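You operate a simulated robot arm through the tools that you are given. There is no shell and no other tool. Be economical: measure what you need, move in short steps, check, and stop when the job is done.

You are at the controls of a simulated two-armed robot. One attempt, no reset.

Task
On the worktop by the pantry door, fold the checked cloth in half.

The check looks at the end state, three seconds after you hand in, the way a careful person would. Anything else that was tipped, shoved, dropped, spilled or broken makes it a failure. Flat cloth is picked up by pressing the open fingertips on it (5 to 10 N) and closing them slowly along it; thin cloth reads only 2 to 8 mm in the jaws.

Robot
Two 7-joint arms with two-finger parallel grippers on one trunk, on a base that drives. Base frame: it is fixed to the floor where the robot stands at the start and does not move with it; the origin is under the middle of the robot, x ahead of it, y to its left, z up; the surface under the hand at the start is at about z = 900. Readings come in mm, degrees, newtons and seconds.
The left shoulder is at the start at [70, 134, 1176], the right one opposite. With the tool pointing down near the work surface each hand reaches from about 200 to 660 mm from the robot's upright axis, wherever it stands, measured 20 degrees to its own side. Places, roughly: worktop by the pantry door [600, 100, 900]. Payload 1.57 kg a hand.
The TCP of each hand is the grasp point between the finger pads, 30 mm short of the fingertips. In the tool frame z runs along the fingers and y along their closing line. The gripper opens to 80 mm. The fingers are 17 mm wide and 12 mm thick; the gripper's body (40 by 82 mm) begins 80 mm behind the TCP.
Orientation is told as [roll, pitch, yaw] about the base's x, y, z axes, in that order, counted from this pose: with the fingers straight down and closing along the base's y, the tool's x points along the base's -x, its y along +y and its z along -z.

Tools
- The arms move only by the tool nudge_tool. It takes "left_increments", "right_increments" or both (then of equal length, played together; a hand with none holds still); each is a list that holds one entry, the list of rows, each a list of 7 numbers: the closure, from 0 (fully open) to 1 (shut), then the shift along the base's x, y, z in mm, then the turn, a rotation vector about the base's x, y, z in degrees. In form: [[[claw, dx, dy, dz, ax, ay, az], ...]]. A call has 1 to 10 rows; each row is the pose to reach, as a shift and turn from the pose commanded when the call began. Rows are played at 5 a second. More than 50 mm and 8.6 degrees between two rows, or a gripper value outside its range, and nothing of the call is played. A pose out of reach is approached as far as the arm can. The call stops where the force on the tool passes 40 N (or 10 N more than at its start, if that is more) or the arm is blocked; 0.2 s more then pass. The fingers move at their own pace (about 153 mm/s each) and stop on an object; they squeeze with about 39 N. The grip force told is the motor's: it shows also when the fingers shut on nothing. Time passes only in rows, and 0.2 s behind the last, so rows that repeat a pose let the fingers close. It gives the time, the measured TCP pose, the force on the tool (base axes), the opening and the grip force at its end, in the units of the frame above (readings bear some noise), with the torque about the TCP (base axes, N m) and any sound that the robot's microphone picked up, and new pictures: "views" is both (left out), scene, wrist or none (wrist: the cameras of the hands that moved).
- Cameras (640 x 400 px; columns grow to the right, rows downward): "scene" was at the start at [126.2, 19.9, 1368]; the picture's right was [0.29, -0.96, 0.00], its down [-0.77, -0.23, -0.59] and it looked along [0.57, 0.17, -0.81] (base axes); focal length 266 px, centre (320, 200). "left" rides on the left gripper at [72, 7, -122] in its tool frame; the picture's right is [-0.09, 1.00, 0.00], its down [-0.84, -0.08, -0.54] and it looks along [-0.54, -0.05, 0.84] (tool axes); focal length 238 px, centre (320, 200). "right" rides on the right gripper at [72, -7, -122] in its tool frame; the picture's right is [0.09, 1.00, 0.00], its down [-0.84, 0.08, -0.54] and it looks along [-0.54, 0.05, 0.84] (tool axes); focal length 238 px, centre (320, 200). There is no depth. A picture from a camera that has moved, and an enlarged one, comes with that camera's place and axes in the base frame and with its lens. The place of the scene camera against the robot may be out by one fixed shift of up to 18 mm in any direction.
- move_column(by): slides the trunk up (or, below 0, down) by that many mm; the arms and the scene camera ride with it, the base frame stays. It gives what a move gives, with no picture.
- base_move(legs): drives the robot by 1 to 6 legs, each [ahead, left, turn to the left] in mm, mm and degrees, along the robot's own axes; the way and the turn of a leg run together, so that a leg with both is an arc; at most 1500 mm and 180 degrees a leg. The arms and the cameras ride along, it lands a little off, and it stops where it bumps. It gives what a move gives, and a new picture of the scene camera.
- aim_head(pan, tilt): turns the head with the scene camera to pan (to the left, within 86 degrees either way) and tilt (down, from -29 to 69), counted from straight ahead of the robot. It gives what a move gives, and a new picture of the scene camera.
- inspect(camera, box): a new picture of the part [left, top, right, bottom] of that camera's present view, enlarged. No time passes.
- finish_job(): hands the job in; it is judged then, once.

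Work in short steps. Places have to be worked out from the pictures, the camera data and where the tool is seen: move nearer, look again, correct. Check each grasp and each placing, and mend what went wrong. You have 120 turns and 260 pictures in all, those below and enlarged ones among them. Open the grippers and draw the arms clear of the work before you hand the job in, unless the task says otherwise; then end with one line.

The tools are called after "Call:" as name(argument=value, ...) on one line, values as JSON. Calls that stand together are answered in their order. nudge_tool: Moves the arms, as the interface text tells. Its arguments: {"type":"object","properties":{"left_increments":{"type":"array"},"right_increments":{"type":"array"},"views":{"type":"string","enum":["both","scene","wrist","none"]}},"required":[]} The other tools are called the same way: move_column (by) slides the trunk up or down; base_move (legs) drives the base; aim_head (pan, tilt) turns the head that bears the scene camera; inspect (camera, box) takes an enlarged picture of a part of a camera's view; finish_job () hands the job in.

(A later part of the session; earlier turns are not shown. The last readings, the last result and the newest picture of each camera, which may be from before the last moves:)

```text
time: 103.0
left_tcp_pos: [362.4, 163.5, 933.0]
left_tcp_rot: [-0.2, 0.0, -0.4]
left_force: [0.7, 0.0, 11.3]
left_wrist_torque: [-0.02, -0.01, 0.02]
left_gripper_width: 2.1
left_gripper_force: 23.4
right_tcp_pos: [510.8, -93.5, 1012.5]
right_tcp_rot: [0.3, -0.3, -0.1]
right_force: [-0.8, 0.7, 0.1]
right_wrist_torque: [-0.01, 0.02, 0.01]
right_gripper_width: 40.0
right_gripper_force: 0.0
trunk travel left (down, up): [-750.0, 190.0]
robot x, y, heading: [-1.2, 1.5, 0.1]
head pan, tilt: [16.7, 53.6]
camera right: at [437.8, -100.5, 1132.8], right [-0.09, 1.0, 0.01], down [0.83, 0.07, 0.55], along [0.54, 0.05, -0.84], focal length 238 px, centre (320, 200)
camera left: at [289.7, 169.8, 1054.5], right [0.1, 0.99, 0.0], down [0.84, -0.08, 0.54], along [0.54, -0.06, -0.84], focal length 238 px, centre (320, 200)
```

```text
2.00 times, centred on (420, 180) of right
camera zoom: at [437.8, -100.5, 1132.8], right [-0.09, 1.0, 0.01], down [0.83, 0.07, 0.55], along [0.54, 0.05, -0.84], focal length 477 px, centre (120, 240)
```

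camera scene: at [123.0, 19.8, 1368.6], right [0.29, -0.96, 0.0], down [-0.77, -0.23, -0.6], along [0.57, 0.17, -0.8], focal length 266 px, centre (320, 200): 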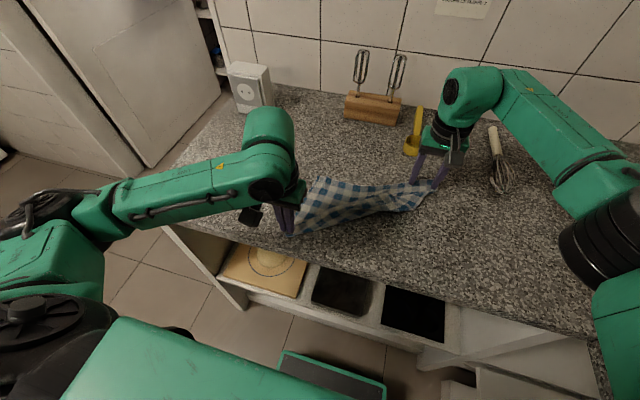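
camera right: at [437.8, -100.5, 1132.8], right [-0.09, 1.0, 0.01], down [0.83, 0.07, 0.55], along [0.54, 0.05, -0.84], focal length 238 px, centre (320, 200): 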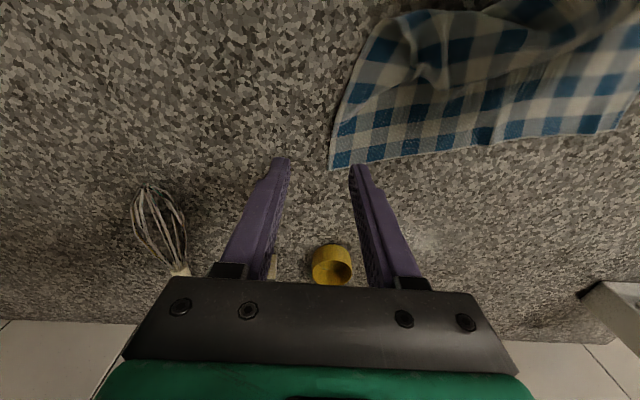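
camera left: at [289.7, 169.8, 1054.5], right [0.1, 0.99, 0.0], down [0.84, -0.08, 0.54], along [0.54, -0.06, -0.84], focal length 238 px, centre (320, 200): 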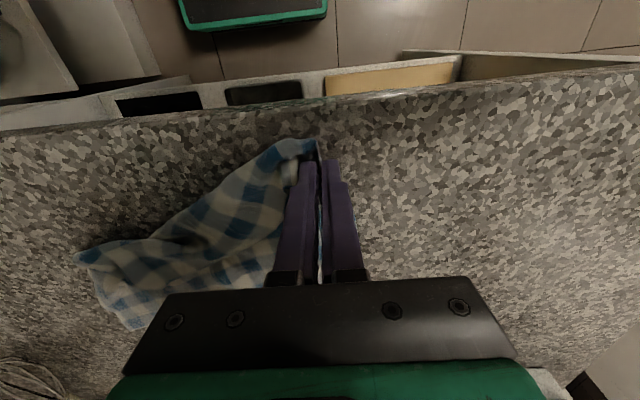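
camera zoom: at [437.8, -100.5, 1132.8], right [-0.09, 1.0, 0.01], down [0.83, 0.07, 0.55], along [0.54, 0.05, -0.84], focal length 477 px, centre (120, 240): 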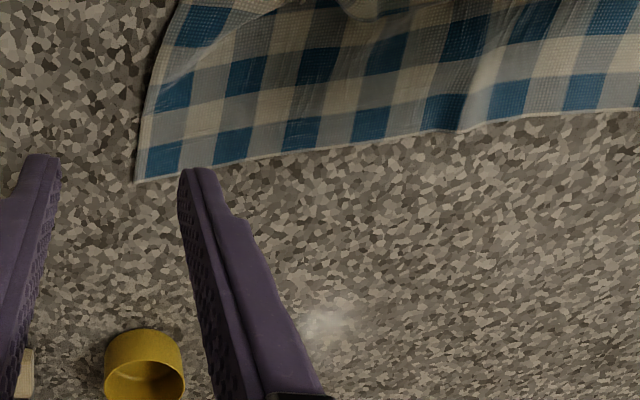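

I need a view of the folded NR part from the right wrist; move the right hand back and up.

Call:
nudge_tool(right_increments=[[[0.5, -30, -10, 15, 0, 0, 0], [0.5, -60, -20, 30, 0, 0, 0], [0.5, -90, -30, 40, 0, 0, 0], [0.5, -110, -30, 40, 0, 0, 0], [0.5, -110, -30, 40, 0, 0, 0]]], views="none")

Call:
inspect(camera="right", box=[320, 60, 640, 260])

```text
time: 104.2
left_tcp_pos: [361.6, 164.1, 933.0]
left_tcp_rot: [-0.2, 0.0, -0.4]
left_force: [-0.6, 0.0, 9.1]
left_wrist_torque: [0.02, 0.06, 0.03]
left_gripper_width: 2.3
left_gripper_force: 23.1
right_tcp_pos: [400.5, -125.3, 1050.3]
right_tcp_rot: [0.5, -0.4, -0.2]
right_force: [0.6, 0.1, -0.1]
right_wrist_torque: [0.01, 0.01, 0.01]
right_gripper_width: 40.0
right_gripper_force: 0.0
trunk travel left (down, up): [-750.0, 190.0]
robot x, y, heading: [-0.3, -1.9, -0.0]
head pan, tilt: [16.7, 53.6]
```

```text
2.00 times, centred on (480, 160) of right
camera zoom: at [327.9, -133.0, 1171.8], right [-0.09, 1.0, 0.01], down [0.83, 0.07, 0.55], along [0.54, 0.05, -0.84], focal length 477 px, centre (0, 280)
```

zoom: 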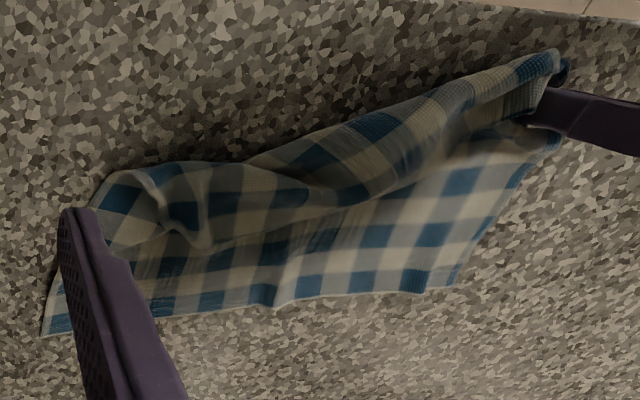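

I can see the NR corner lying at about (461,7) on top, pointing away. I'll rake it back: place the open right fingers just beyond that edge and sweep diagonally toward me, rising over the fold.

Call:
nudge_tool(right_increments=[[[0.4, 18, 30, 0, 0, 0, 6], [0.3, 36, 60, -10, 0, 0, 12], [0.2, 54, 90, -20, 0, 0, 18], [0.2, 72, 118, -30, 0, 0, 24], [0.2, 84, 146, -40, 0, 0, 30], [0.2, 84, 146, -75, 0, 0, 30], [0.2, 84, 146, -105, 0, 0, 30], [0.2, 84, 146, -112, 0, 0, 30], [0.2, 84, 146, -112, 0, 0, 30]]], views="both")

Call:
inspect(camera="scene", box=[290, 150, 470, 250])

```text
time: 106.2
left_tcp_pos: [363.1, 163.9, 931.9]
left_tcp_rot: [-0.2, 0.0, -0.5]
left_force: [-0.2, -0.7, 8.9]
left_wrist_torque: [0.0, 0.06, 0.02]
left_gripper_width: 1.9
left_gripper_force: 23.8
right_tcp_pos: [484.7, 24.4, 939.0]
right_tcp_rot: [0.2, -0.3, 29.9]
right_force: [0.2, -0.1, -0.5]
right_wrist_torque: [0.04, 0.03, 0.05]
right_gripper_width: 64.1
right_gripper_force: 0.0
trunk travel left (down, up): [-750.0, 190.0]
robot x, y, heading: [2.6, -3.1, 0.2]
head pan, tilt: [16.7, 53.6]
camera scene: at [124.9, 19.8, 1368.1], right [0.29, -0.96, 0.0], down [-0.77, -0.23, -0.59], along [0.57, 0.17, -0.8], focal length 266 px, centre (320, 200)
camera right: at [426.2, -17.9, 1060.4], right [-0.58, 0.82, 0.01], down [0.69, 0.48, 0.55], along [0.44, 0.32, -0.84], focal length 238 px, centre (320, 200)
```

scene: 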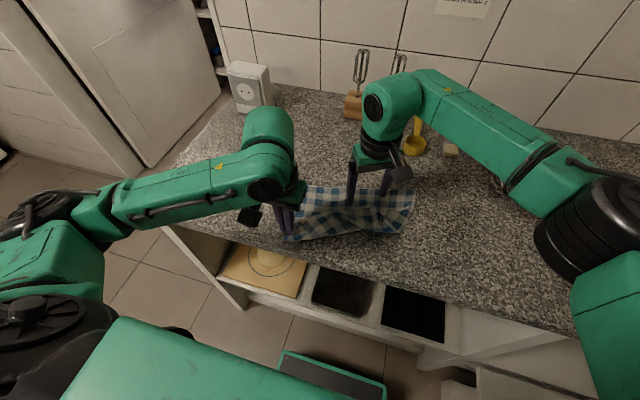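
right: 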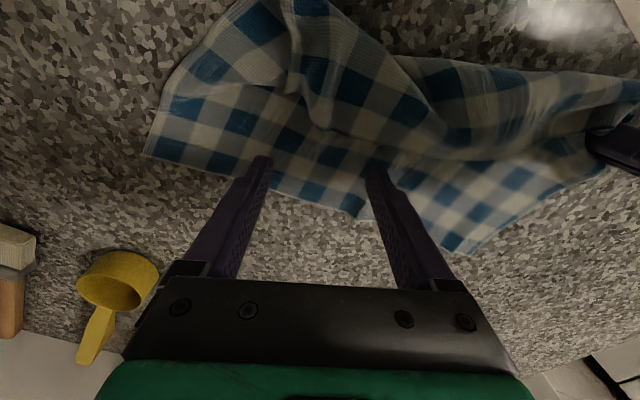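

```text
3.56 times, centred on (380, 200) of scene
camera zoom: at [124.9, 19.8, 1368.1], right [0.29, -0.96, 0.0], down [-0.77, -0.23, -0.59], along [0.57, 0.17, -0.8], focal length 945 px, centre (107, 200)
```

zoom: 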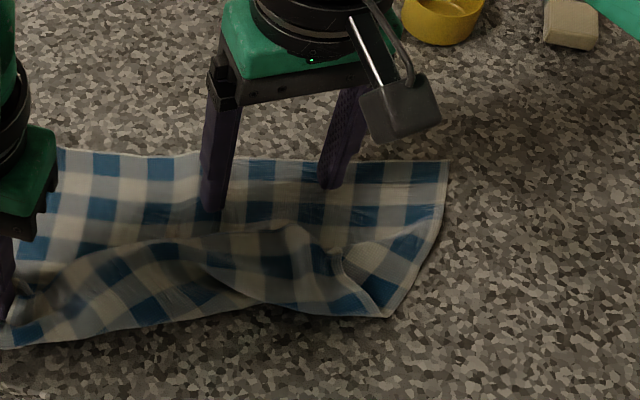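

Fingers sit right behind the flap edge. Sweep diagonally back, low first, then rising.

Call:
nudge_tool(right_increments=[[[0.2, -4, -4, -4, 0, 0, 0], [0.2, -14, -13, -4, 0, 0, 0], [0.2, -25, -22, -2, 0, 0, 0], [0.2, -37, -33, 2, 0, 0, 0], [0.2, -50, -45, 8, 0, 0, 0], [0.2, -63, -58, 14, 0, 0, 0], [0.2, -76, -71, 20, 0, 0, 0], [0.2, -90, -85, 24, 0, 0, 0], [0.2, -104, -98, 26, 0, 0, 0], [0.2, -104, -98, 26, 0, 0, 0]]], views="both")

Call:
inspect(camera="scene", box=[290, 150, 470, 250])

```text
time: 108.4
left_tcp_pos: [362.6, 163.3, 933.4]
left_tcp_rot: [-0.3, 0.0, -0.3]
left_force: [-0.6, 0.1, 9.4]
left_wrist_torque: [0.0, -0.02, 0.01]
left_gripper_width: 2.3
left_gripper_force: 24.0
right_tcp_pos: [380.1, -75.9, 960.8]
right_tcp_rot: [0.2, -0.3, 30.0]
right_force: [0.3, -0.3, -0.7]
right_wrist_torque: [-0.02, -0.01, 0.0]
right_gripper_width: 63.9
right_gripper_force: 0.0
trunk travel left (down, up): [-750.0, 190.0]
robot x, y, heading: [2.5, -0.3, -0.4]
head pan, tilt: [16.7, 53.6]
camera scene: at [124.8, 19.8, 1368.2], right [0.29, -0.96, 0.0], down [-0.77, -0.23, -0.59], along [0.57, 0.17, -0.8], focal length 266 px, centre (320, 200)
camera right: at [321.4, -118.5, 1083.2], right [-0.58, 0.82, 0.01], down [0.69, 0.48, 0.55], along [0.44, 0.32, -0.84], focal length 238 px, centre (320, 200)
```

scene: 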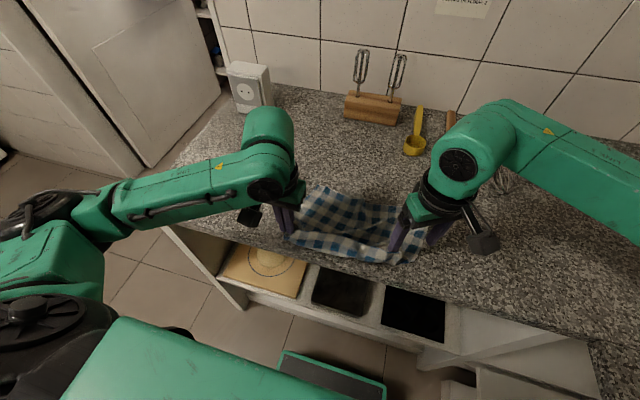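
right: 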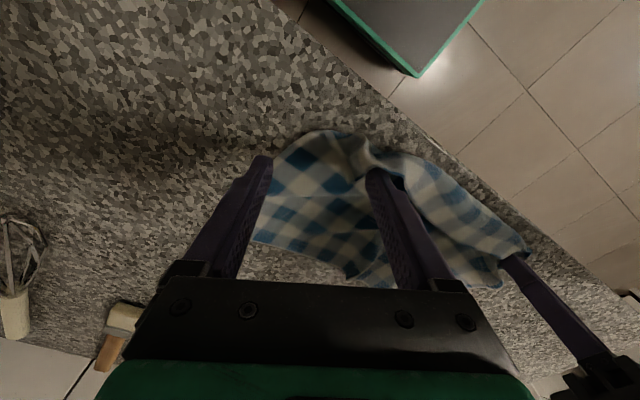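

```text
3.56 times, centred on (380, 200) of scene
camera zoom: at [124.8, 19.8, 1368.2], right [0.29, -0.96, 0.0], down [-0.77, -0.23, -0.59], along [0.57, 0.17, -0.8], focal length 945 px, centre (107, 200)
```

zoom: 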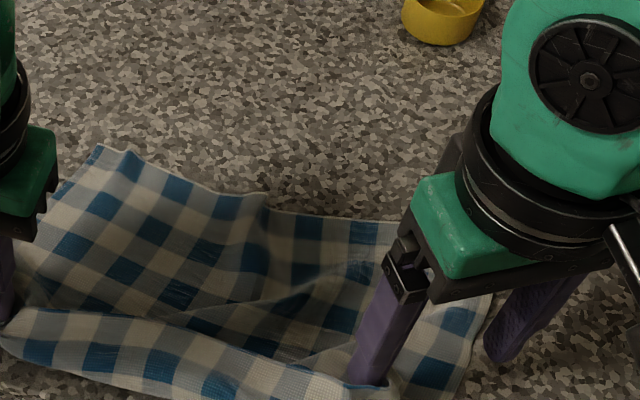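

The flap has mostly opened. Lift the right hand and look at the state.

Call:
nudge_tool(right_increments=[[[0.2, -8, -8, 10, 0, 0, -4], [0.3, -8, -20, 45, 0, 0, -10], [0.4, -8, -50, 75, 0, 0, -18], [0.5, -8, -80, 95, 0, 0, -26], [0.5, -8, -90, 95, 0, 0, -30], [0.5, -8, -90, 95, 0, 0, -30]]], views="both")

Call:
inspect(camera="scene", box=[280, 150, 480, 290])

```text
time: 109.8
left_tcp_pos: [363.6, 162.5, 933.5]
left_tcp_rot: [-0.1, 0.1, -0.3]
left_force: [-0.6, 0.4, 8.4]
left_wrist_torque: [0.01, -0.01, 0.01]
left_gripper_width: 2.0
left_gripper_force: 23.8
right_tcp_pos: [372.6, -166.0, 1059.2]
right_tcp_rot: [0.4, -0.3, -0.1]
right_force: [0.4, -0.6, 0.1]
right_wrist_torque: [0.02, -0.01, -0.01]
right_gripper_width: 39.7
right_gripper_force: 0.0
trunk travel left (down, up): [-750.0, 190.0]
robot x, y, heading: [2.3, -0.2, -0.0]
head pan, tilt: [16.7, 53.6]
camera scene: at [124.9, 19.6, 1368.2], right [0.29, -0.96, 0.0], down [-0.77, -0.23, -0.59], along [0.57, 0.17, -0.8], focal length 266 px, centre (320, 200)
camera right: at [299.6, -174.0, 1181.1], right [-0.09, 1.0, 0.01], down [0.83, 0.07, 0.55], along [0.54, 0.05, -0.84], focal length 238 px, centre (320, 200)
```

scene: 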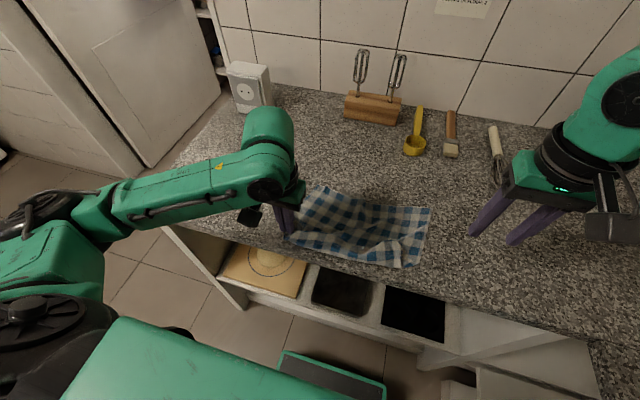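
right: 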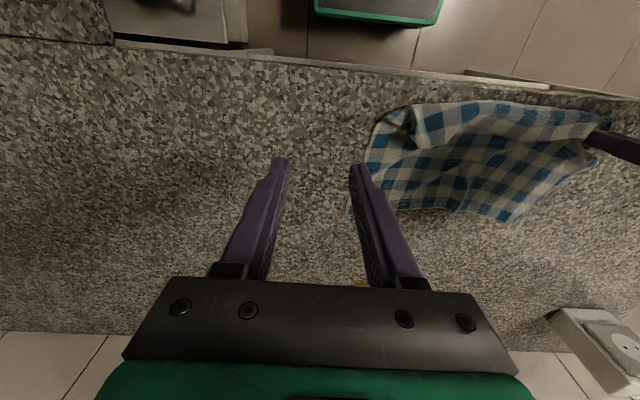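

```text
2.86 times, centred on (380, 220) of scene
camera zoom: at [124.9, 19.6, 1368.2], right [0.29, -0.96, 0.0], down [-0.77, -0.23, -0.59], along [0.57, 0.17, -0.8], focal length 759 px, centre (149, 143)
```

zoom: 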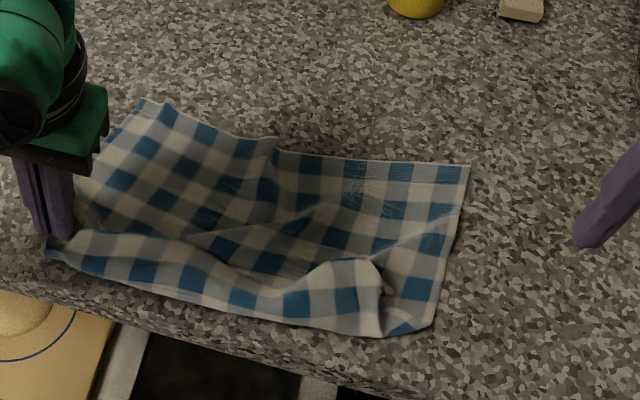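

Nearly open; a strip along the near-right edge is still turned over. Look closer to place another rake.

Call:
inspect(camera="right", box=[340, 80, 640, 240])

```text
2.13 times, centred on (490, 160) of right
camera zoom: at [299.6, -174.0, 1181.1], right [-0.09, 1.0, 0.01], down [0.83, 0.07, 0.55], along [0.54, 0.05, -0.84], focal length 508 px, centre (-43, 285)
```

zoom: 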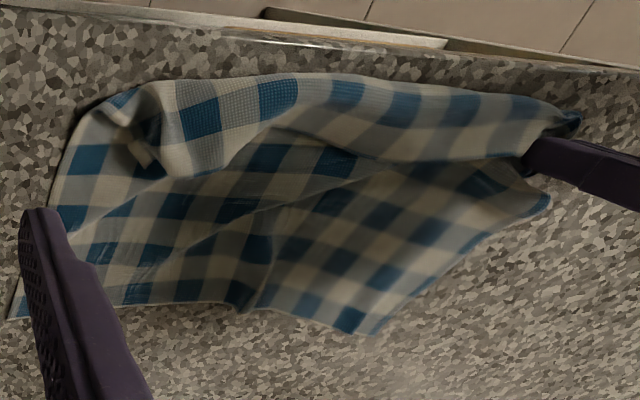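

The near edge would land past the counter front, so first slide the cloth forward ~80 mm: right hand pressing on the single-layer area, left keeping its corner.

Call:
nudge_tool(right_increments=[[[0.4, 20, 20, -10, 0, 0, 0], [0.35, 45, 45, -30, 0, 0, 0], [0.35, 70, 70, -55, 0, 0, 0], [0.35, 85, 86, -85, 0, 0, 0], [0.35, 85, 86, -115, 0, 0, 0], [0.35, 85, 86, -125, 0, 0, 0], [0.35, 85, 86, -128.5, 0, 0, 0], [0.35, 85, 86, -128.5, 0, 0, 0]]], views="wrist")

```text
time: 111.6
left_tcp_pos: [361.8, 163.9, 933.2]
left_tcp_rot: [-0.2, 0.1, -0.4]
left_force: [0.9, -0.7, 6.4]
left_wrist_torque: [-0.01, 0.02, 0.0]
left_gripper_width: 2.0
left_gripper_force: 23.8
right_tcp_pos: [458.5, -79.8, 931.0]
right_tcp_rot: [0.3, -0.4, -0.1]
right_force: [2.5, -1.3, 10.8]
right_wrist_torque: [-0.36, -0.06, 0.1]
right_gripper_width: 52.7
right_gripper_force: 0.2
trunk travel left (down, up): [-750.0, 190.0]
robot x, y, heading: [-3.0, -0.4, -0.1]
head pan, tilt: [16.7, 53.6]
camera right: at [385.0, -86.5, 1053.4], right [-0.09, 1.0, 0.01], down [0.83, 0.07, 0.55], along [0.55, 0.06, -0.84], focal length 238 px, centre (320, 200)
```

right: 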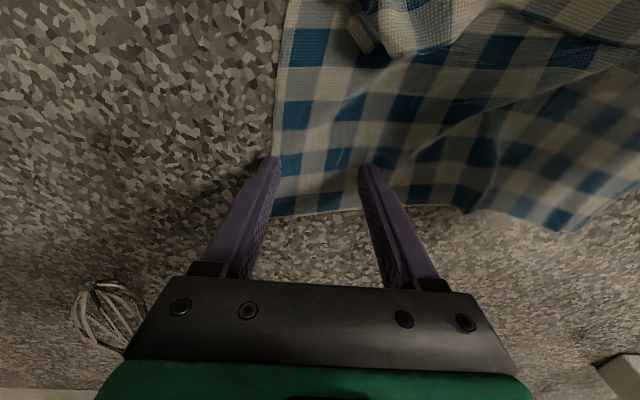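

Contact is good. Slide both hands forward 80 mm together.

Call:
nudge_tool(left_increments=[[[1, 10, 0, 1, 0, 0, 0], [1, 20, 0, 1, 0, 0, 0], [1, 30, 0, 1, 0, 0, 0], [1, 40, 0, 1, 0, 0, 0], [1, 50, 0, 1, 0, 0, 0], [1, 60, 0, 1, 0, 0, 0], [1, 65, 0, 1, 0, 0, 0], [1, 70, 0, 1, 0, 0, 0]]], right_increments=[[[0.35, 11, 0, -0.2, 0, 0, 0], [0.35, 22, 0, -0.2, 0, 0, 0], [0.35, 33, 0, -0.2, 0, 0, 0], [0.35, 44, 0, -0.2, 0, 0, 0], [0.35, 55, 0, -0.2, 0, 0, 0], [0.35, 66, 0, -0.2, 0, 0, 0], [0.35, 77, 0, -0.2, 0, 0, 0], [0.35, 85, 0, -0.2, 0, 0, 0]]], views="both")

Call:
inspect(camera="scene", box=[280, 130, 480, 270])

```text
time: 113.4
left_tcp_pos: [430.4, 166.4, 935.9]
left_tcp_rot: [-0.2, -0.1, -0.4]
left_force: [0.2, -0.6, 0.8]
left_wrist_torque: [0.0, 0.04, -0.02]
left_gripper_width: 1.9
left_gripper_force: 23.8
right_tcp_pos: [542.3, -79.3, 931.1]
right_tcp_rot: [0.3, -0.4, 0.0]
right_force: [-3.6, -0.1, 13.7]
right_wrist_torque: [-0.43, 0.09, -0.09]
right_gripper_width: 51.9
right_gripper_force: 0.0
trunk travel left (down, up): [-750.0, 190.0]
robot x, y, heading: [-0.9, -2.1, 0.0]
head pan, tilt: [16.7, 53.6]
camera scene: at [122.8, 20.7, 1368.4], right [0.29, -0.96, 0.0], down [-0.77, -0.23, -0.6], along [0.57, 0.17, -0.8], focal length 266 px, centre (320, 200)
camera right: at [468.9, -85.4, 1053.3], right [-0.09, 1.0, 0.01], down [0.83, 0.07, 0.55], along [0.55, 0.05, -0.84], focal length 238 px, centre (320, 200)
camera left: at [358.0, 172.6, 1056.7], right [0.1, 0.99, 0.0], down [0.84, -0.08, 0.54], along [0.54, -0.06, -0.84], focal length 238 px, centre (320, 200)
```

scene: 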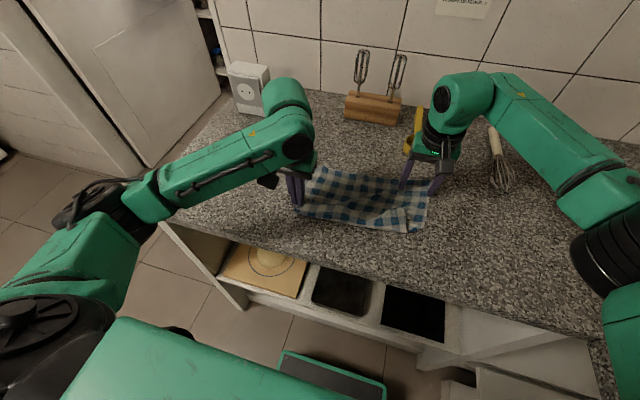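
right: 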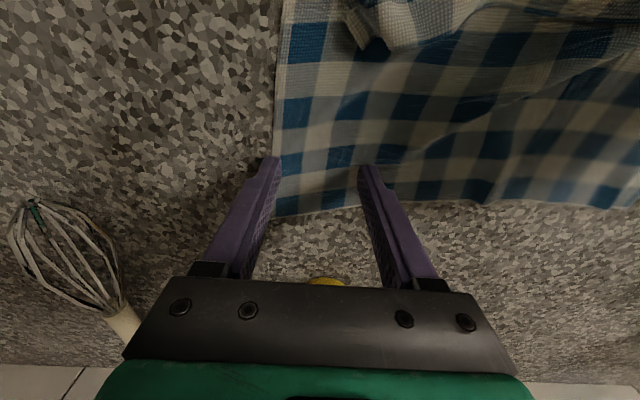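
left: 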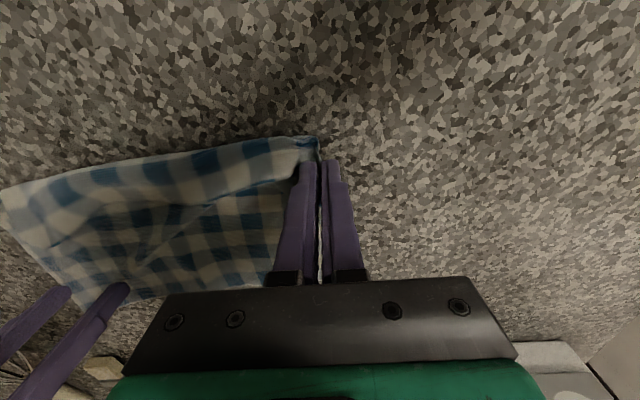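

```text
2.86 times, centred on (380, 200) of scene
camera zoom: at [122.8, 20.7, 1368.4], right [0.29, -0.96, 0.0], down [-0.77, -0.23, -0.6], along [0.57, 0.17, -0.8], focal length 759 px, centre (149, 200)
```

zoom: 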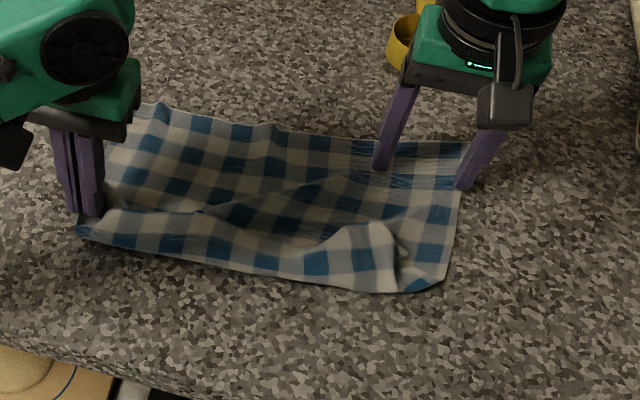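

Cloth is now squarely placed with room in front. Reposition the right hand just beyond the turned-over NR corner (≈(478,-32)) for the rake.

Call:
nudge_tool(right_increments=[[[0.35, 0, 0, 20, 0, 0, 0], [0.3, -10, 15, 45, 0, 0, 6], [0.25, -22, 35, 45, 0, 0, 13], [0.2, -35, 52, 45, 0, 0, 20], [0.2, -42, 64, 40, 0, 0, 25], [0.2, -42, 64, 20, 0, 0, 28], [0.2, -42, 64, 8, 0, 0, 28], [0.2, -42, 64, 8, 0, 0, 28]]], views="wrist")

Call:
inspect(camera="scene", box=[280, 130, 480, 270])

```text
time: 115.2
left_tcp_pos: [431.9, 164.9, 934.5]
left_tcp_rot: [-0.3, 0.1, -0.4]
left_force: [-0.4, 0.3, 0.3]
left_wrist_torque: [0.03, -0.01, -0.01]
left_gripper_width: 1.8
left_gripper_force: 23.7
right_tcp_pos: [500.3, -15.7, 938.9]
right_tcp_rot: [0.2, -0.1, 28.0]
right_force: [-0.6, 0.3, 0.7]
right_wrist_torque: [-0.02, 0.03, 0.0]
right_gripper_width: 64.0
right_gripper_force: 0.0
trunk travel left (down, up): [-750.0, 190.0]
robot x, y, heading: [-5.5, -1.5, 0.0]
head pan, tilt: [16.7, 53.6]
camera right: at [440.0, -55.5, 1060.4], right [-0.55, 0.84, 0.01], down [0.7, 0.46, 0.55], along [0.45, 0.3, -0.84], focal length 238 px, centre (320, 200)
```

right: 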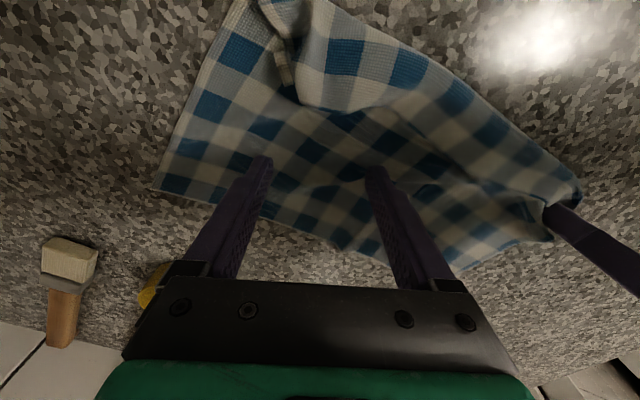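

```text
2.86 times, centred on (380, 200) of scene
camera zoom: at [126.1, 20.1, 1368.0], right [0.29, -0.96, 0.0], down [-0.77, -0.23, -0.59], along [0.57, 0.17, -0.81], focal length 759 px, centre (149, 200)
```

zoom: 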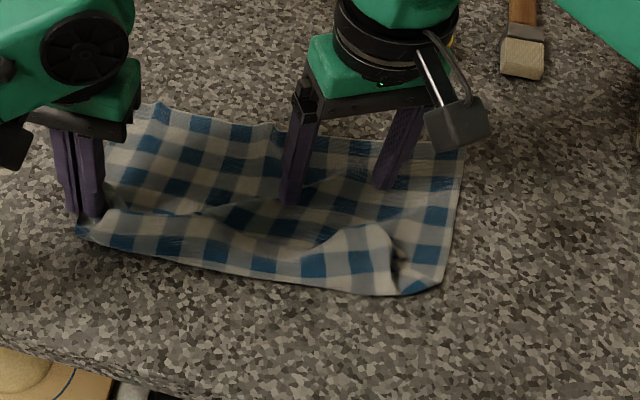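

Fingers are behind the turned-over edge. Sweep back toward the near-right, low then rising, continuing past the fold line.

Call:
nudge_tool(right_increments=[[[0.2, -10, -8, -3, 0, 0, 0], [0.2, -24, -18, -3, 0, 0, 0], [0.2, -38, -29, -2, 0, 0, 0], [0.2, -52, -40, 2, 0, 0, 0], [0.2, -66, -51, 6, 0, 0, 0], [0.2, -80, -62, 10, 0, 0, 0], [0.2, -95, -73, 12, 0, 0, 0], [0.2, -110, -84, 10, 0, 0, 0], [0.2, -125, -95, 6, 0, 0, 0], [0.2, -140, -105, 4, 0, 0, 0]]], views="wrist")

Call:
inspect(camera="scene", box=[280, 130, 480, 270])

```text
time: 117.4
left_tcp_pos: [432.0, 165.1, 936.4]
left_tcp_rot: [-0.2, 0.0, -0.4]
left_force: [-1.2, 0.0, -0.1]
left_wrist_torque: [0.03, -0.01, -0.03]
left_gripper_width: 2.1
left_gripper_force: 23.3
right_tcp_pos: [362.1, -120.1, 940.9]
right_tcp_rot: [0.5, -0.2, 27.9]
right_force: [0.0, -0.2, 0.7]
right_wrist_torque: [-0.02, 0.0, 0.01]
right_gripper_width: 63.9
right_gripper_force: 0.0
trunk travel left (down, up): [-750.0, 190.0]
robot x, y, heading: [1.0, 0.4, 0.2]
head pan, tilt: [16.7, 53.6]
camera right: at [301.1, -159.3, 1064.1], right [-0.55, 0.84, 0.01], down [0.7, 0.46, 0.55], along [0.46, 0.3, -0.84], focal length 238 px, centre (320, 200)
```

right: 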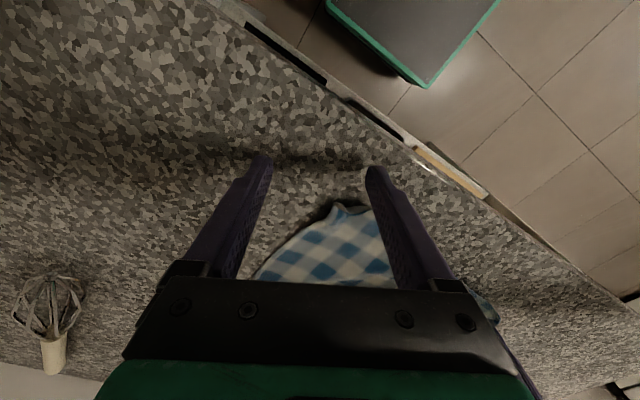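

```text
2.86 times, centred on (380, 200) of scene
camera zoom: at [125.3, 19.3, 1368.1], right [0.29, -0.96, 0.0], down [-0.77, -0.23, -0.59], along [0.57, 0.17, -0.8], focal length 759 px, centre (149, 200)
```

zoom: 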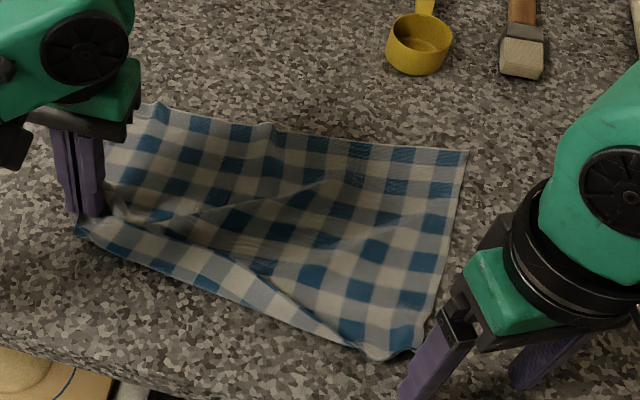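

Now the cloth is open. Pull the left corner back toward me to square it, and lift the right hand clear.

Call:
nudge_tool(left_increments=[[[1, -8, 0, 6, 0, 0, 0], [1, -18, 2, 8, 0, 0, 0], [1, -28, 3, 8, 0, 0, 0], [1, -38, 3, 6, 0, 0, 0], [1, -46, 3, 2, 0, 0, 0], [1, -52, 3, -2, 0, 0, 0], [1, -52, 3, -3, 0, 0, 0], [1, -52, 3, -3, 0, 0, 0]]], right_increments=[[[0.2, 0, -5, 15, 0, 0, -4], [0.2, 0, -15, 45, 0, 0, -8], [0.3, 10, -30, 75, 0, 0, -14], [0.4, 20, -45, 100, 0, 0, -20], [0.5, 30, -55, 120, 0, 0, -26], [0.5, 30, -55, 120, 0, 0, -28], [0.5, 30, -55, 120, 0, 0, -28], [0.5, 30, -55, 120, 0, 0, -28]]], views="both")

Call:
inspect(camera="scene", box=[280, 130, 480, 270])

```text
time: 119.2
left_tcp_pos: [380.2, 166.8, 933.1]
left_tcp_rot: [-0.1, -0.2, -0.3]
left_force: [3.4, 1.4, 18.5]
left_wrist_torque: [0.07, -0.01, 0.01]
left_gripper_width: 1.8
left_gripper_force: 23.0
right_tcp_pos: [390.0, -175.2, 1062.4]
right_tcp_rot: [0.5, -0.3, -0.1]
right_force: [-0.4, -0.3, -0.4]
right_wrist_torque: [0.02, 0.02, 0.01]
right_gripper_width: 39.9
right_gripper_force: 0.0
trunk travel left (down, up): [-750.0, 190.0]
robot x, y, heading: [-2.5, -0.3, -0.1]
head pan, tilt: [16.7, 53.6]
camera scene: at [124.7, 19.5, 1368.4], right [0.29, -0.96, 0.0], down [-0.77, -0.23, -0.59], along [0.57, 0.17, -0.8], focal length 266 px, centre (320, 200)
camera right: at [316.6, -182.1, 1185.0], right [-0.09, 1.0, 0.01], down [0.83, 0.07, 0.55], along [0.54, 0.05, -0.84], focal length 238 px, centre (320, 200)
camera left: at [308.0, 174.0, 1054.0], right [0.1, 1.0, 0.0], down [0.83, -0.08, 0.55], along [0.54, -0.06, -0.84], focal length 238 px, centre (320, 200)
```

scene: 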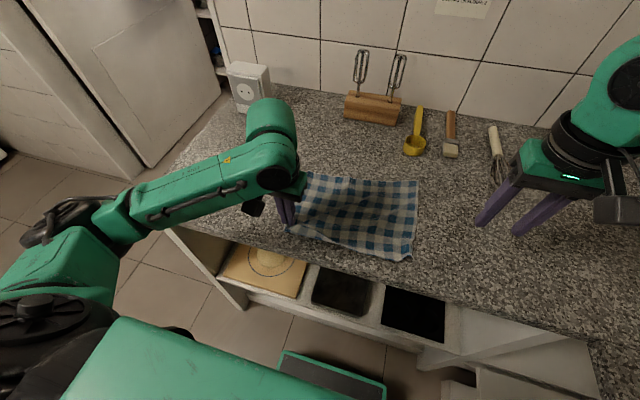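
right: 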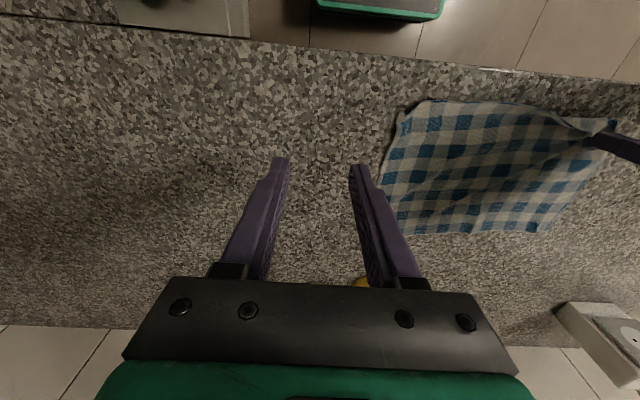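
left: 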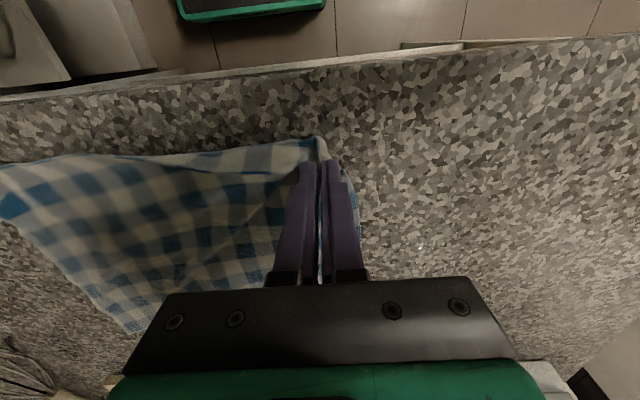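

```text
2.86 times, centred on (380, 200) of scene
camera zoom: at [124.7, 19.5, 1368.4], right [0.29, -0.96, 0.0], down [-0.77, -0.23, -0.59], along [0.57, 0.17, -0.8], focal length 759 px, centre (149, 200)
```

zoom: 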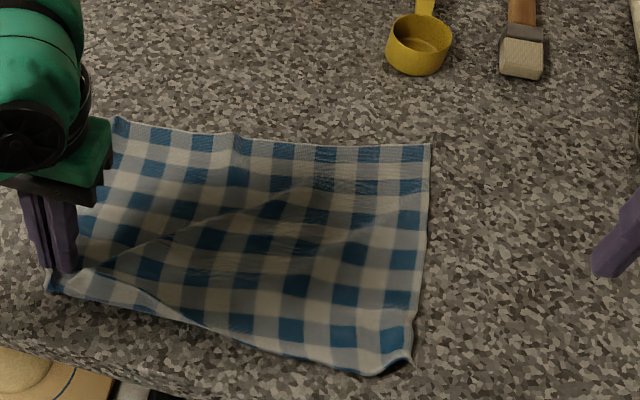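

The cloth is flat and square again. Release the left, lift, and yaw both hands −90° for the edge grip that worked.

Call:
nudge_tool(left_increments=[[[0.8, 0, 0, 1, 0, 0, 0], [0.62, 0, 0, 2, 0, 0, 0], [0.62, 0, 0, 20, 0, 0, 0], [0.62, -5, 5, 55, 0, 0, -5], [0.62, -5, 15, 85, 0, 0, -13], [0.62, -5, 25, 110, 0, 0, -21], [0.62, -5, 30, 125, 0, 0, -29], [0.62, -5, 30, 125, 0, 0, -37], [0.62, -5, 30, 125, 0, 0, -45], [0.62, -5, 30, 125, 0, 0, -53]]], right_increments=[[[0.62, 0, 0, 0, 0, 0, -8], [0.62, 0, 0, 0, 0, 0, -16], [0.62, 0, 0, 0, 0, 0, -24], [0.62, 0, 0, 0, 0, 0, -32], [0.62, 0, 0, 0, 0, 0, -40], [0.62, 0, 0, 0, 0, 0, -48], [0.62, 0, 0, 0, 0, 0, -56], [0.62, 0, 0, 0, 0, 0, -64], [0.62, 0, 0, 0, 0, 0, -72], [0.62, 0, 0, 0, 0, 0, -80]]], views="none")

Call:
nudge_tool(left_increments=[[[0.62, 0, 0, 0, 0, 0, -8], [0.62, 0, 0, 0, 0, 0, -16], [0.62, 0, 0, 0, 0, 0, -24], [0.62, 0, 0, 0, 0, 0, -32], [0.62, 0, 0, 0, 0, 0, -37]]], right_increments=[[[0.62, 0, 0, 0, 0, 0, -5], [0.62, 0, 0, 0, 0, 0, -10], [0.62, 0, 0, 0, 0, 0, -10], [0.62, 0, 0, 0, 0, 0, -10], [0.62, 0, 0, 0, 0, 0, -10]]], views="both")

Call:
inspect(camera="scene", box=[280, 140, 460, 270])

```text
time: 121.4
left_tcp_pos: [375.4, 197.9, 1057.2]
left_tcp_rot: [-0.4, 0.1, -53.6]
left_force: [-0.7, 0.3, -0.3]
left_wrist_torque: [0.0, 0.01, -0.01]
left_gripper_width: 30.5
left_gripper_force: 0.1
right_tcp_pos: [392.2, -175.1, 1062.1]
right_tcp_rot: [0.4, -0.2, -80.2]
right_force: [0.4, 0.1, 0.2]
right_wrist_torque: [0.0, -0.03, -0.01]
right_gripper_width: 30.5
right_gripper_force: 0.1
trunk travel left (down, up): [-750.0, 190.0]
robot x, y, heading: [1.5, -3.4, -0.1]
head pan, tilt: [16.7, 53.6]
```

```text
time: 122.6
left_tcp_pos: [376.8, 197.0, 1055.2]
left_tcp_rot: [-0.3, 0.1, -90.4]
left_force: [0.1, -0.5, -0.2]
left_wrist_torque: [-0.02, -0.03, -0.04]
left_gripper_width: 30.5
left_gripper_force: 0.2
right_tcp_pos: [392.1, -174.0, 1061.6]
right_tcp_rot: [0.3, -0.2, -90.0]
right_force: [0.0, 0.0, -0.5]
right_wrist_torque: [-0.03, -0.01, -0.03]
right_gripper_width: 30.5
right_gripper_force: 0.1
trunk travel left (down, up): [-750.0, 190.0]
robot x, y, heading: [-2.8, -3.5, -0.3]
head pan, tilt: [16.7, 53.6]
camera scene: at [126.2, 20.0, 1368.0], right [0.29, -0.96, 0.0], down [-0.77, -0.23, -0.59], along [0.57, 0.17, -0.81], focal length 266 px, centre (320, 200)
camera right: at [385.0, -101.9, 1183.7], right [1.0, 0.09, 0.01], down [0.07, -0.83, 0.55], along [0.05, -0.54, -0.84], focal length 238 px, centre (320, 200)
camera left: at [383.3, 268.3, 1177.3], right [0.99, -0.1, 0.0], down [-0.08, -0.84, 0.54], along [-0.06, -0.54, -0.84], focal length 238 px, centre (320, 200)
```

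scene: 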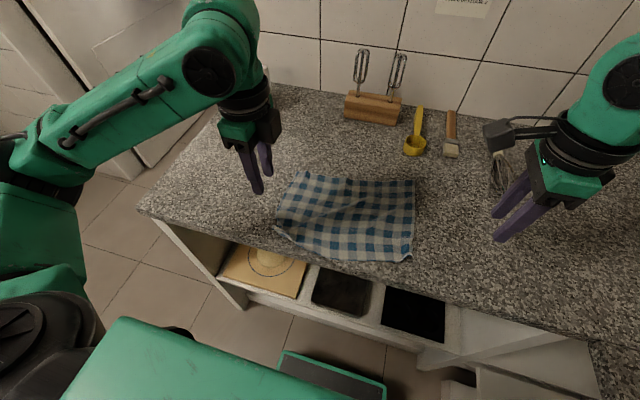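
right: 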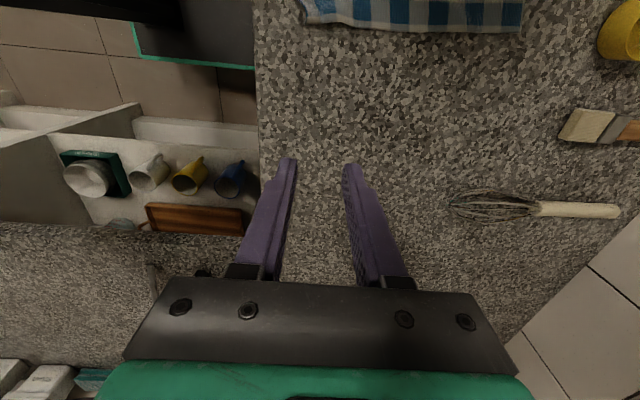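
left: 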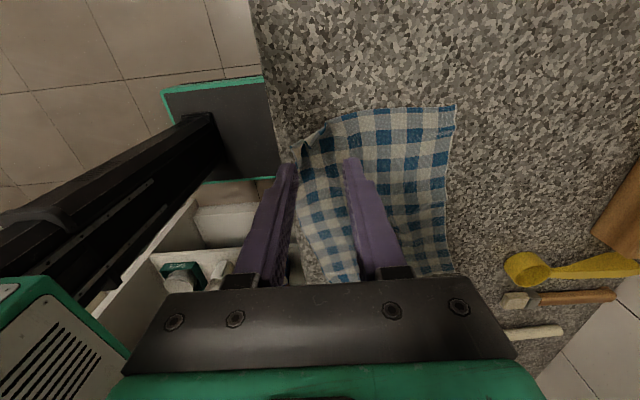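

```text
3.08 times, centred on (370, 205) of scene
camera zoom: at [126.2, 20.0, 1368.0], right [0.29, -0.96, 0.0], down [-0.77, -0.23, -0.59], along [0.57, 0.17, -0.81], focal length 818 px, centre (166, 185)
```

zoom: 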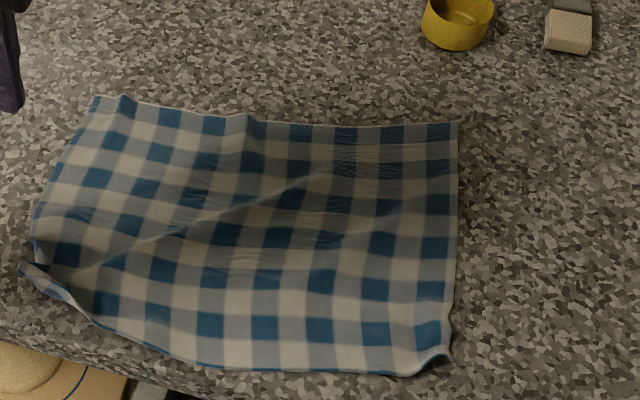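

Cloth is open but rotated about 12° (far edge FL (524,197), FR (582,-72)). Square it by pressing with both hands and turning it: left pushes forward ~53 mm, right nearly pivots.

Call:
nudge_tool(left_increments=[[[0.62, 20, -12, -20, 0, 0, 0], [0.62, 40, -24, -50, 0, 0, 0], [0.62, 63, -37, -80, 0, 0, 0], [0.62, 63, -37, -108, 0, 0, 0], [0.62, 63, -37, -120, 0, 0, 0], [0.62, 63, -37, -123.5, 0, 0, 0], [0.62, 63, -37, -123.5, 0, 0, 0]]], right_increments=[[[0.62, 22, 38, -15, 0, 0, 0], [0.62, 45, 76, -40, 0, 0, 0], [0.62, 65, 105, -70, 0, 0, 0], [0.62, 78, 129, -100, 0, 0, 0], [0.62, 78, 129, -125, 0, 0, 0], [0.62, 78, 129, -130, 0, 0, 0], [0.62, 78, 129, -130, 0, 0, 0]]], views="none")

```text
refused: row 2 steps farther than a row can; nothing moved
```

The row step was slightly too long; splitting more finely.

Call:
nudge_tool(left_increments=[[[0.62, 10, -6, -10, 0, 0, 0], [0.62, 25, -15, -30, 0, 0, 0], [0.62, 40, -24, -50, 0, 0, 0], [0.62, 55, -32, -75, 0, 0, 0], [0.62, 63, -37, -100, 0, 0, 0], [0.62, 63, -37, -118, 0, 0, 0], [0.62, 63, -37, -123.5, 0, 0, 0], [0.62, 63, -37, -123.5, 0, 0, 0]]], right_increments=[[[0.62, 16, 28, -10, 0, 0, 0], [0.62, 34, 56, -30, 0, 0, 0], [0.62, 50, 84, -52, 0, 0, 0], [0.62, 65, 108, -78, 0, 0, 0], [0.62, 78, 129, -105, 0, 0, 0], [0.62, 78, 129, -124, 0, 0, 0], [0.62, 78, 129, -130, 0, 0, 0], [0.62, 78, 129, -130, 0, 0, 0]]], views="none")

```text
time: 124.4
left_tcp_pos: [440.2, 161.4, 931.7]
left_tcp_rot: [-0.3, 0.1, -90.3]
left_force: [0.9, -1.5, -0.1]
left_wrist_torque: [0.01, 0.03, 0.0]
left_gripper_width: 30.4
left_gripper_force: 0.2
right_tcp_pos: [469.6, -45.5, 932.2]
right_tcp_rot: [0.2, -0.2, -90.1]
right_force: [0.2, 0.1, 0.7]
right_wrist_torque: [-0.01, 0.02, 0.04]
right_gripper_width: 30.3
right_gripper_force: 0.0
trunk travel left (down, up): [-750.0, 190.0]
robot x, y, heading: [2.6, 1.9, 0.2]
head pan, tilt: [16.7, 53.6]
```

Just above contact: press lightly, then turn the cloth.

Call:
nudge_tool(left_increments=[[[0.62, 0, 0, -1.2, 0, 0, 0], [0.62, 0, 0, -1.8, 0, 0, 0], [0.62, 9, 0, -1.8, 0, 0, -2], [0.62, 18, 1, -1.8, 0, 0, -4], [0.62, 27, 1, -1.8, 0, 0, -6], [0.62, 36, 1, -1.8, 0, 0, -8], [0.62, 45, 2, -1.8, 0, 0, -10], [0.62, 54, 2, -1.8, 0, 0, -12], [0.62, 54, 2, -1.8, 0, 0, -12]]], right_increments=[[[0.62, 0, 0, -1.2, 0, 0, 0], [0.62, 0, 0, -1.8, 0, 0, 0], [0.62, 2, 0, -1.8, 0, 0, -2], [0.62, 4, 0, -1.8, 0, 0, -4], [0.62, 6, 0, -1.8, 0, 0, -6], [0.62, 7, 0, -1.8, 0, 0, -8], [0.62, 8, 0, -1.8, 0, 0, -10], [0.62, 10, 0, -1.8, 0, 0, -12], [0.62, 10, 0, -1.8, 0, 0, -12]]], views="none")

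Call:
inspect(camera="scene", box=[270, 140, 460, 270])

```text
time: 126.4
left_tcp_pos: [493.0, 163.7, 931.6]
left_tcp_rot: [-0.2, 0.2, -102.6]
left_force: [-0.2, -0.5, 1.2]
left_wrist_torque: [0.0, 0.01, -0.01]
left_gripper_width: 30.1
left_gripper_force: 0.0
right_tcp_pos: [479.7, -46.1, 931.0]
right_tcp_rot: [0.4, -0.2, -102.1]
right_force: [1.5, -1.5, 15.2]
right_wrist_torque: [0.06, 0.29, 0.01]
right_gripper_width: 28.5
right_gripper_force: 0.0
trunk travel left (down, up): [-750.0, 190.0]
robot x, y, heading: [0.9, 1.3, 0.1]
head pan, tilt: [16.7, 53.6]
```

```text
3.08 times, centred on (365, 205) of scene
camera zoom: at [124.6, 20.0, 1368.2], right [0.29, -0.96, 0.0], down [-0.77, -0.23, -0.59], along [0.57, 0.17, -0.8], focal length 818 px, centre (182, 185)
```

zoom: 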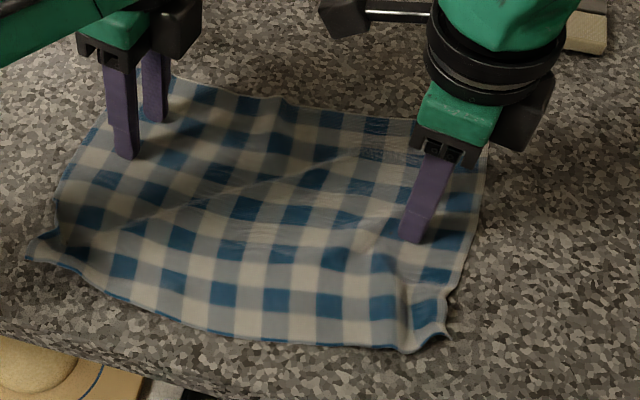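

Rotated to roughly square. Lift, back off to above the near corners, and measure.

Call:
nudge_tool(left_increments=[[[0.62, 0, 0, 12, 0, 0, 0], [0.62, -15, 0, 45, 0, 0, 3], [0.62, -45, 5, 70, 0, 0, 6], [0.62, -75, 15, 85, 0, 0, 9], [0.62, -100, 20, 90, 0, 0, 12], [0.62, -100, 20, 90, 0, 0, 12]]], right_increments=[[[0.62, 0, 0, 12, 0, 0, 0], [0.62, -15, -10, 45, 0, 0, 3], [0.62, -40, -25, 70, 0, 0, 6], [0.62, -65, -40, 85, 0, 0, 9], [0.62, -80, -55, 90, 0, 0, 12], [0.62, -80, -55, 90, 0, 0, 12]]], views="both")

```text
time: 127.8
left_tcp_pos: [394.6, 183.1, 1019.8]
left_tcp_rot: [-0.3, 0.0, -90.4]
left_force: [0.0, 0.2, -0.7]
left_wrist_torque: [0.02, 0.03, 0.0]
left_gripper_width: 30.1
left_gripper_force: 0.1
right_tcp_pos: [398.6, -99.0, 1019.3]
right_tcp_rot: [0.3, -0.3, -90.0]
right_force: [0.3, -0.3, 0.1]
right_wrist_torque: [-0.02, -0.01, -0.01]
right_gripper_width: 30.4
right_gripper_force: 0.0
trunk travel left (down, up): [-750.0, 190.0]
robot x, y, heading: [-0.1, 2.2, 0.2]
head pan, tilt: [16.7, 53.6]
camera scene: at [127.2, 20.3, 1367.9], right [0.29, -0.96, 0.0], down [-0.77, -0.23, -0.59], along [0.57, 0.17, -0.81], focal length 266 px, centre (320, 200)
camera right: at [390.9, -27.5, 1140.6], right [1.0, 0.09, 0.0], down [0.07, -0.83, 0.55], along [0.05, -0.54, -0.84], focal length 238 px, centre (320, 200)
camera left: at [401.4, 253.8, 1141.6], right [1.0, -0.1, -0.01], down [-0.08, -0.84, 0.54], along [-0.06, -0.54, -0.84], focal length 238 px, centre (320, 200)
```

scene: 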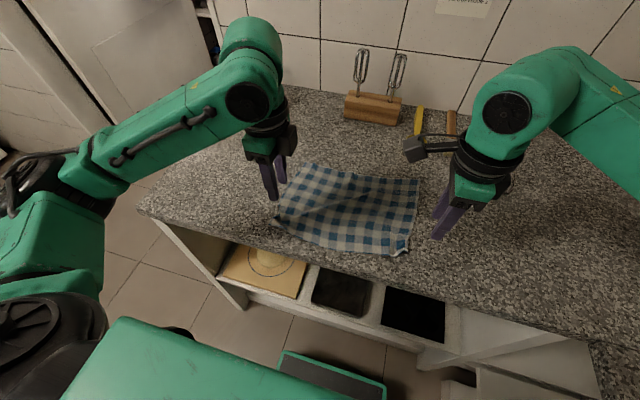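
right: 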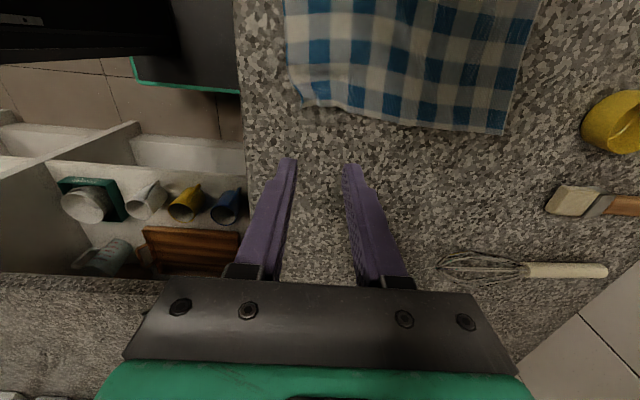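
left: 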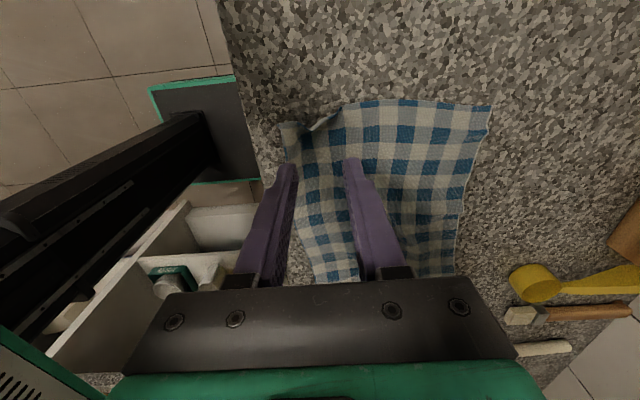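

Corners now: NL (356,194), NR (≈372,-78), FL (559,189), FR (584,-85) — nearly square. Move over the near edge at both corners and check.

Call:
nudge_tool(left_increments=[[[0.62, -8, -5, -20, 0, 0, 0], [0.62, -16, -10, -40, 0, 0, 0], [0.62, -25, -15, -65, 0, 0, 0], [0.62, -25, -15, -75, 0, 0, 0], [0.62, -25, -15, -75, 0, 0, 0]]], right_increments=[[[0.62, -6, 14, -20, 0, 0, 0], [0.62, -12, 28, -40, 0, 0, 0], [0.62, -17, 41, -64, 0, 0, 0], [0.62, -17, 41, -75, 0, 0, 0], [0.62, -17, 41, -75, 0, 0, 0]]], views="wrist")

```text
time: 129.0
left_tcp_pos: [366.9, 166.1, 944.2]
left_tcp_rot: [-0.3, 0.1, -90.4]
left_force: [-0.1, 0.9, -0.6]
left_wrist_torque: [-0.03, 0.04, 0.02]
left_gripper_width: 30.4
left_gripper_force: 0.1
right_tcp_pos: [383.1, -58.0, 944.5]
right_tcp_rot: [0.3, -0.2, -90.2]
right_force: [0.3, -0.2, -0.2]
right_wrist_torque: [0.03, -0.04, -0.01]
right_gripper_width: 30.4
right_gripper_force: 0.1
trunk travel left (down, up): [-750.0, 190.0]
robot x, y, heading: [0.1, -2.8, 0.2]
head pan, tilt: [16.7, 53.6]
camera right: at [376.7, 13.7, 1067.2], right [1.0, 0.09, 0.01], down [0.07, -0.83, 0.55], along [0.05, -0.54, -0.84], focal length 238 px, centre (320, 200)
camera left: at [374.5, 237.8, 1065.9], right [1.0, -0.1, 0.0], down [-0.08, -0.84, 0.54], along [-0.06, -0.54, -0.84], focal length 238 px, centre (320, 200)
```

right: 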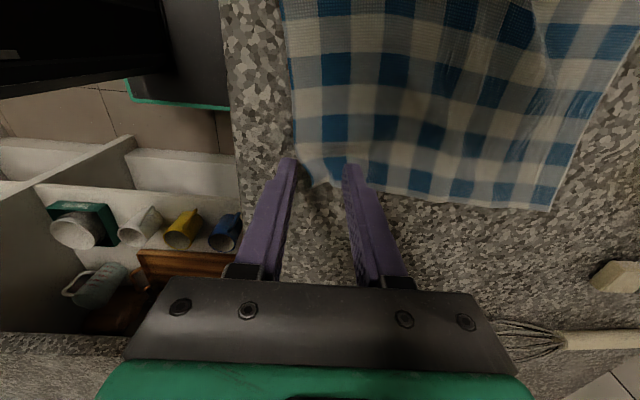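
left: 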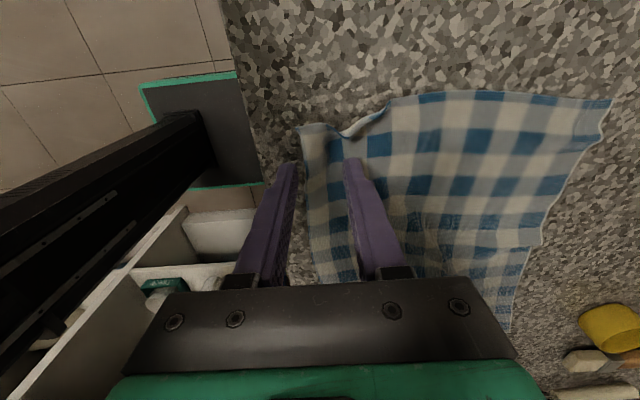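

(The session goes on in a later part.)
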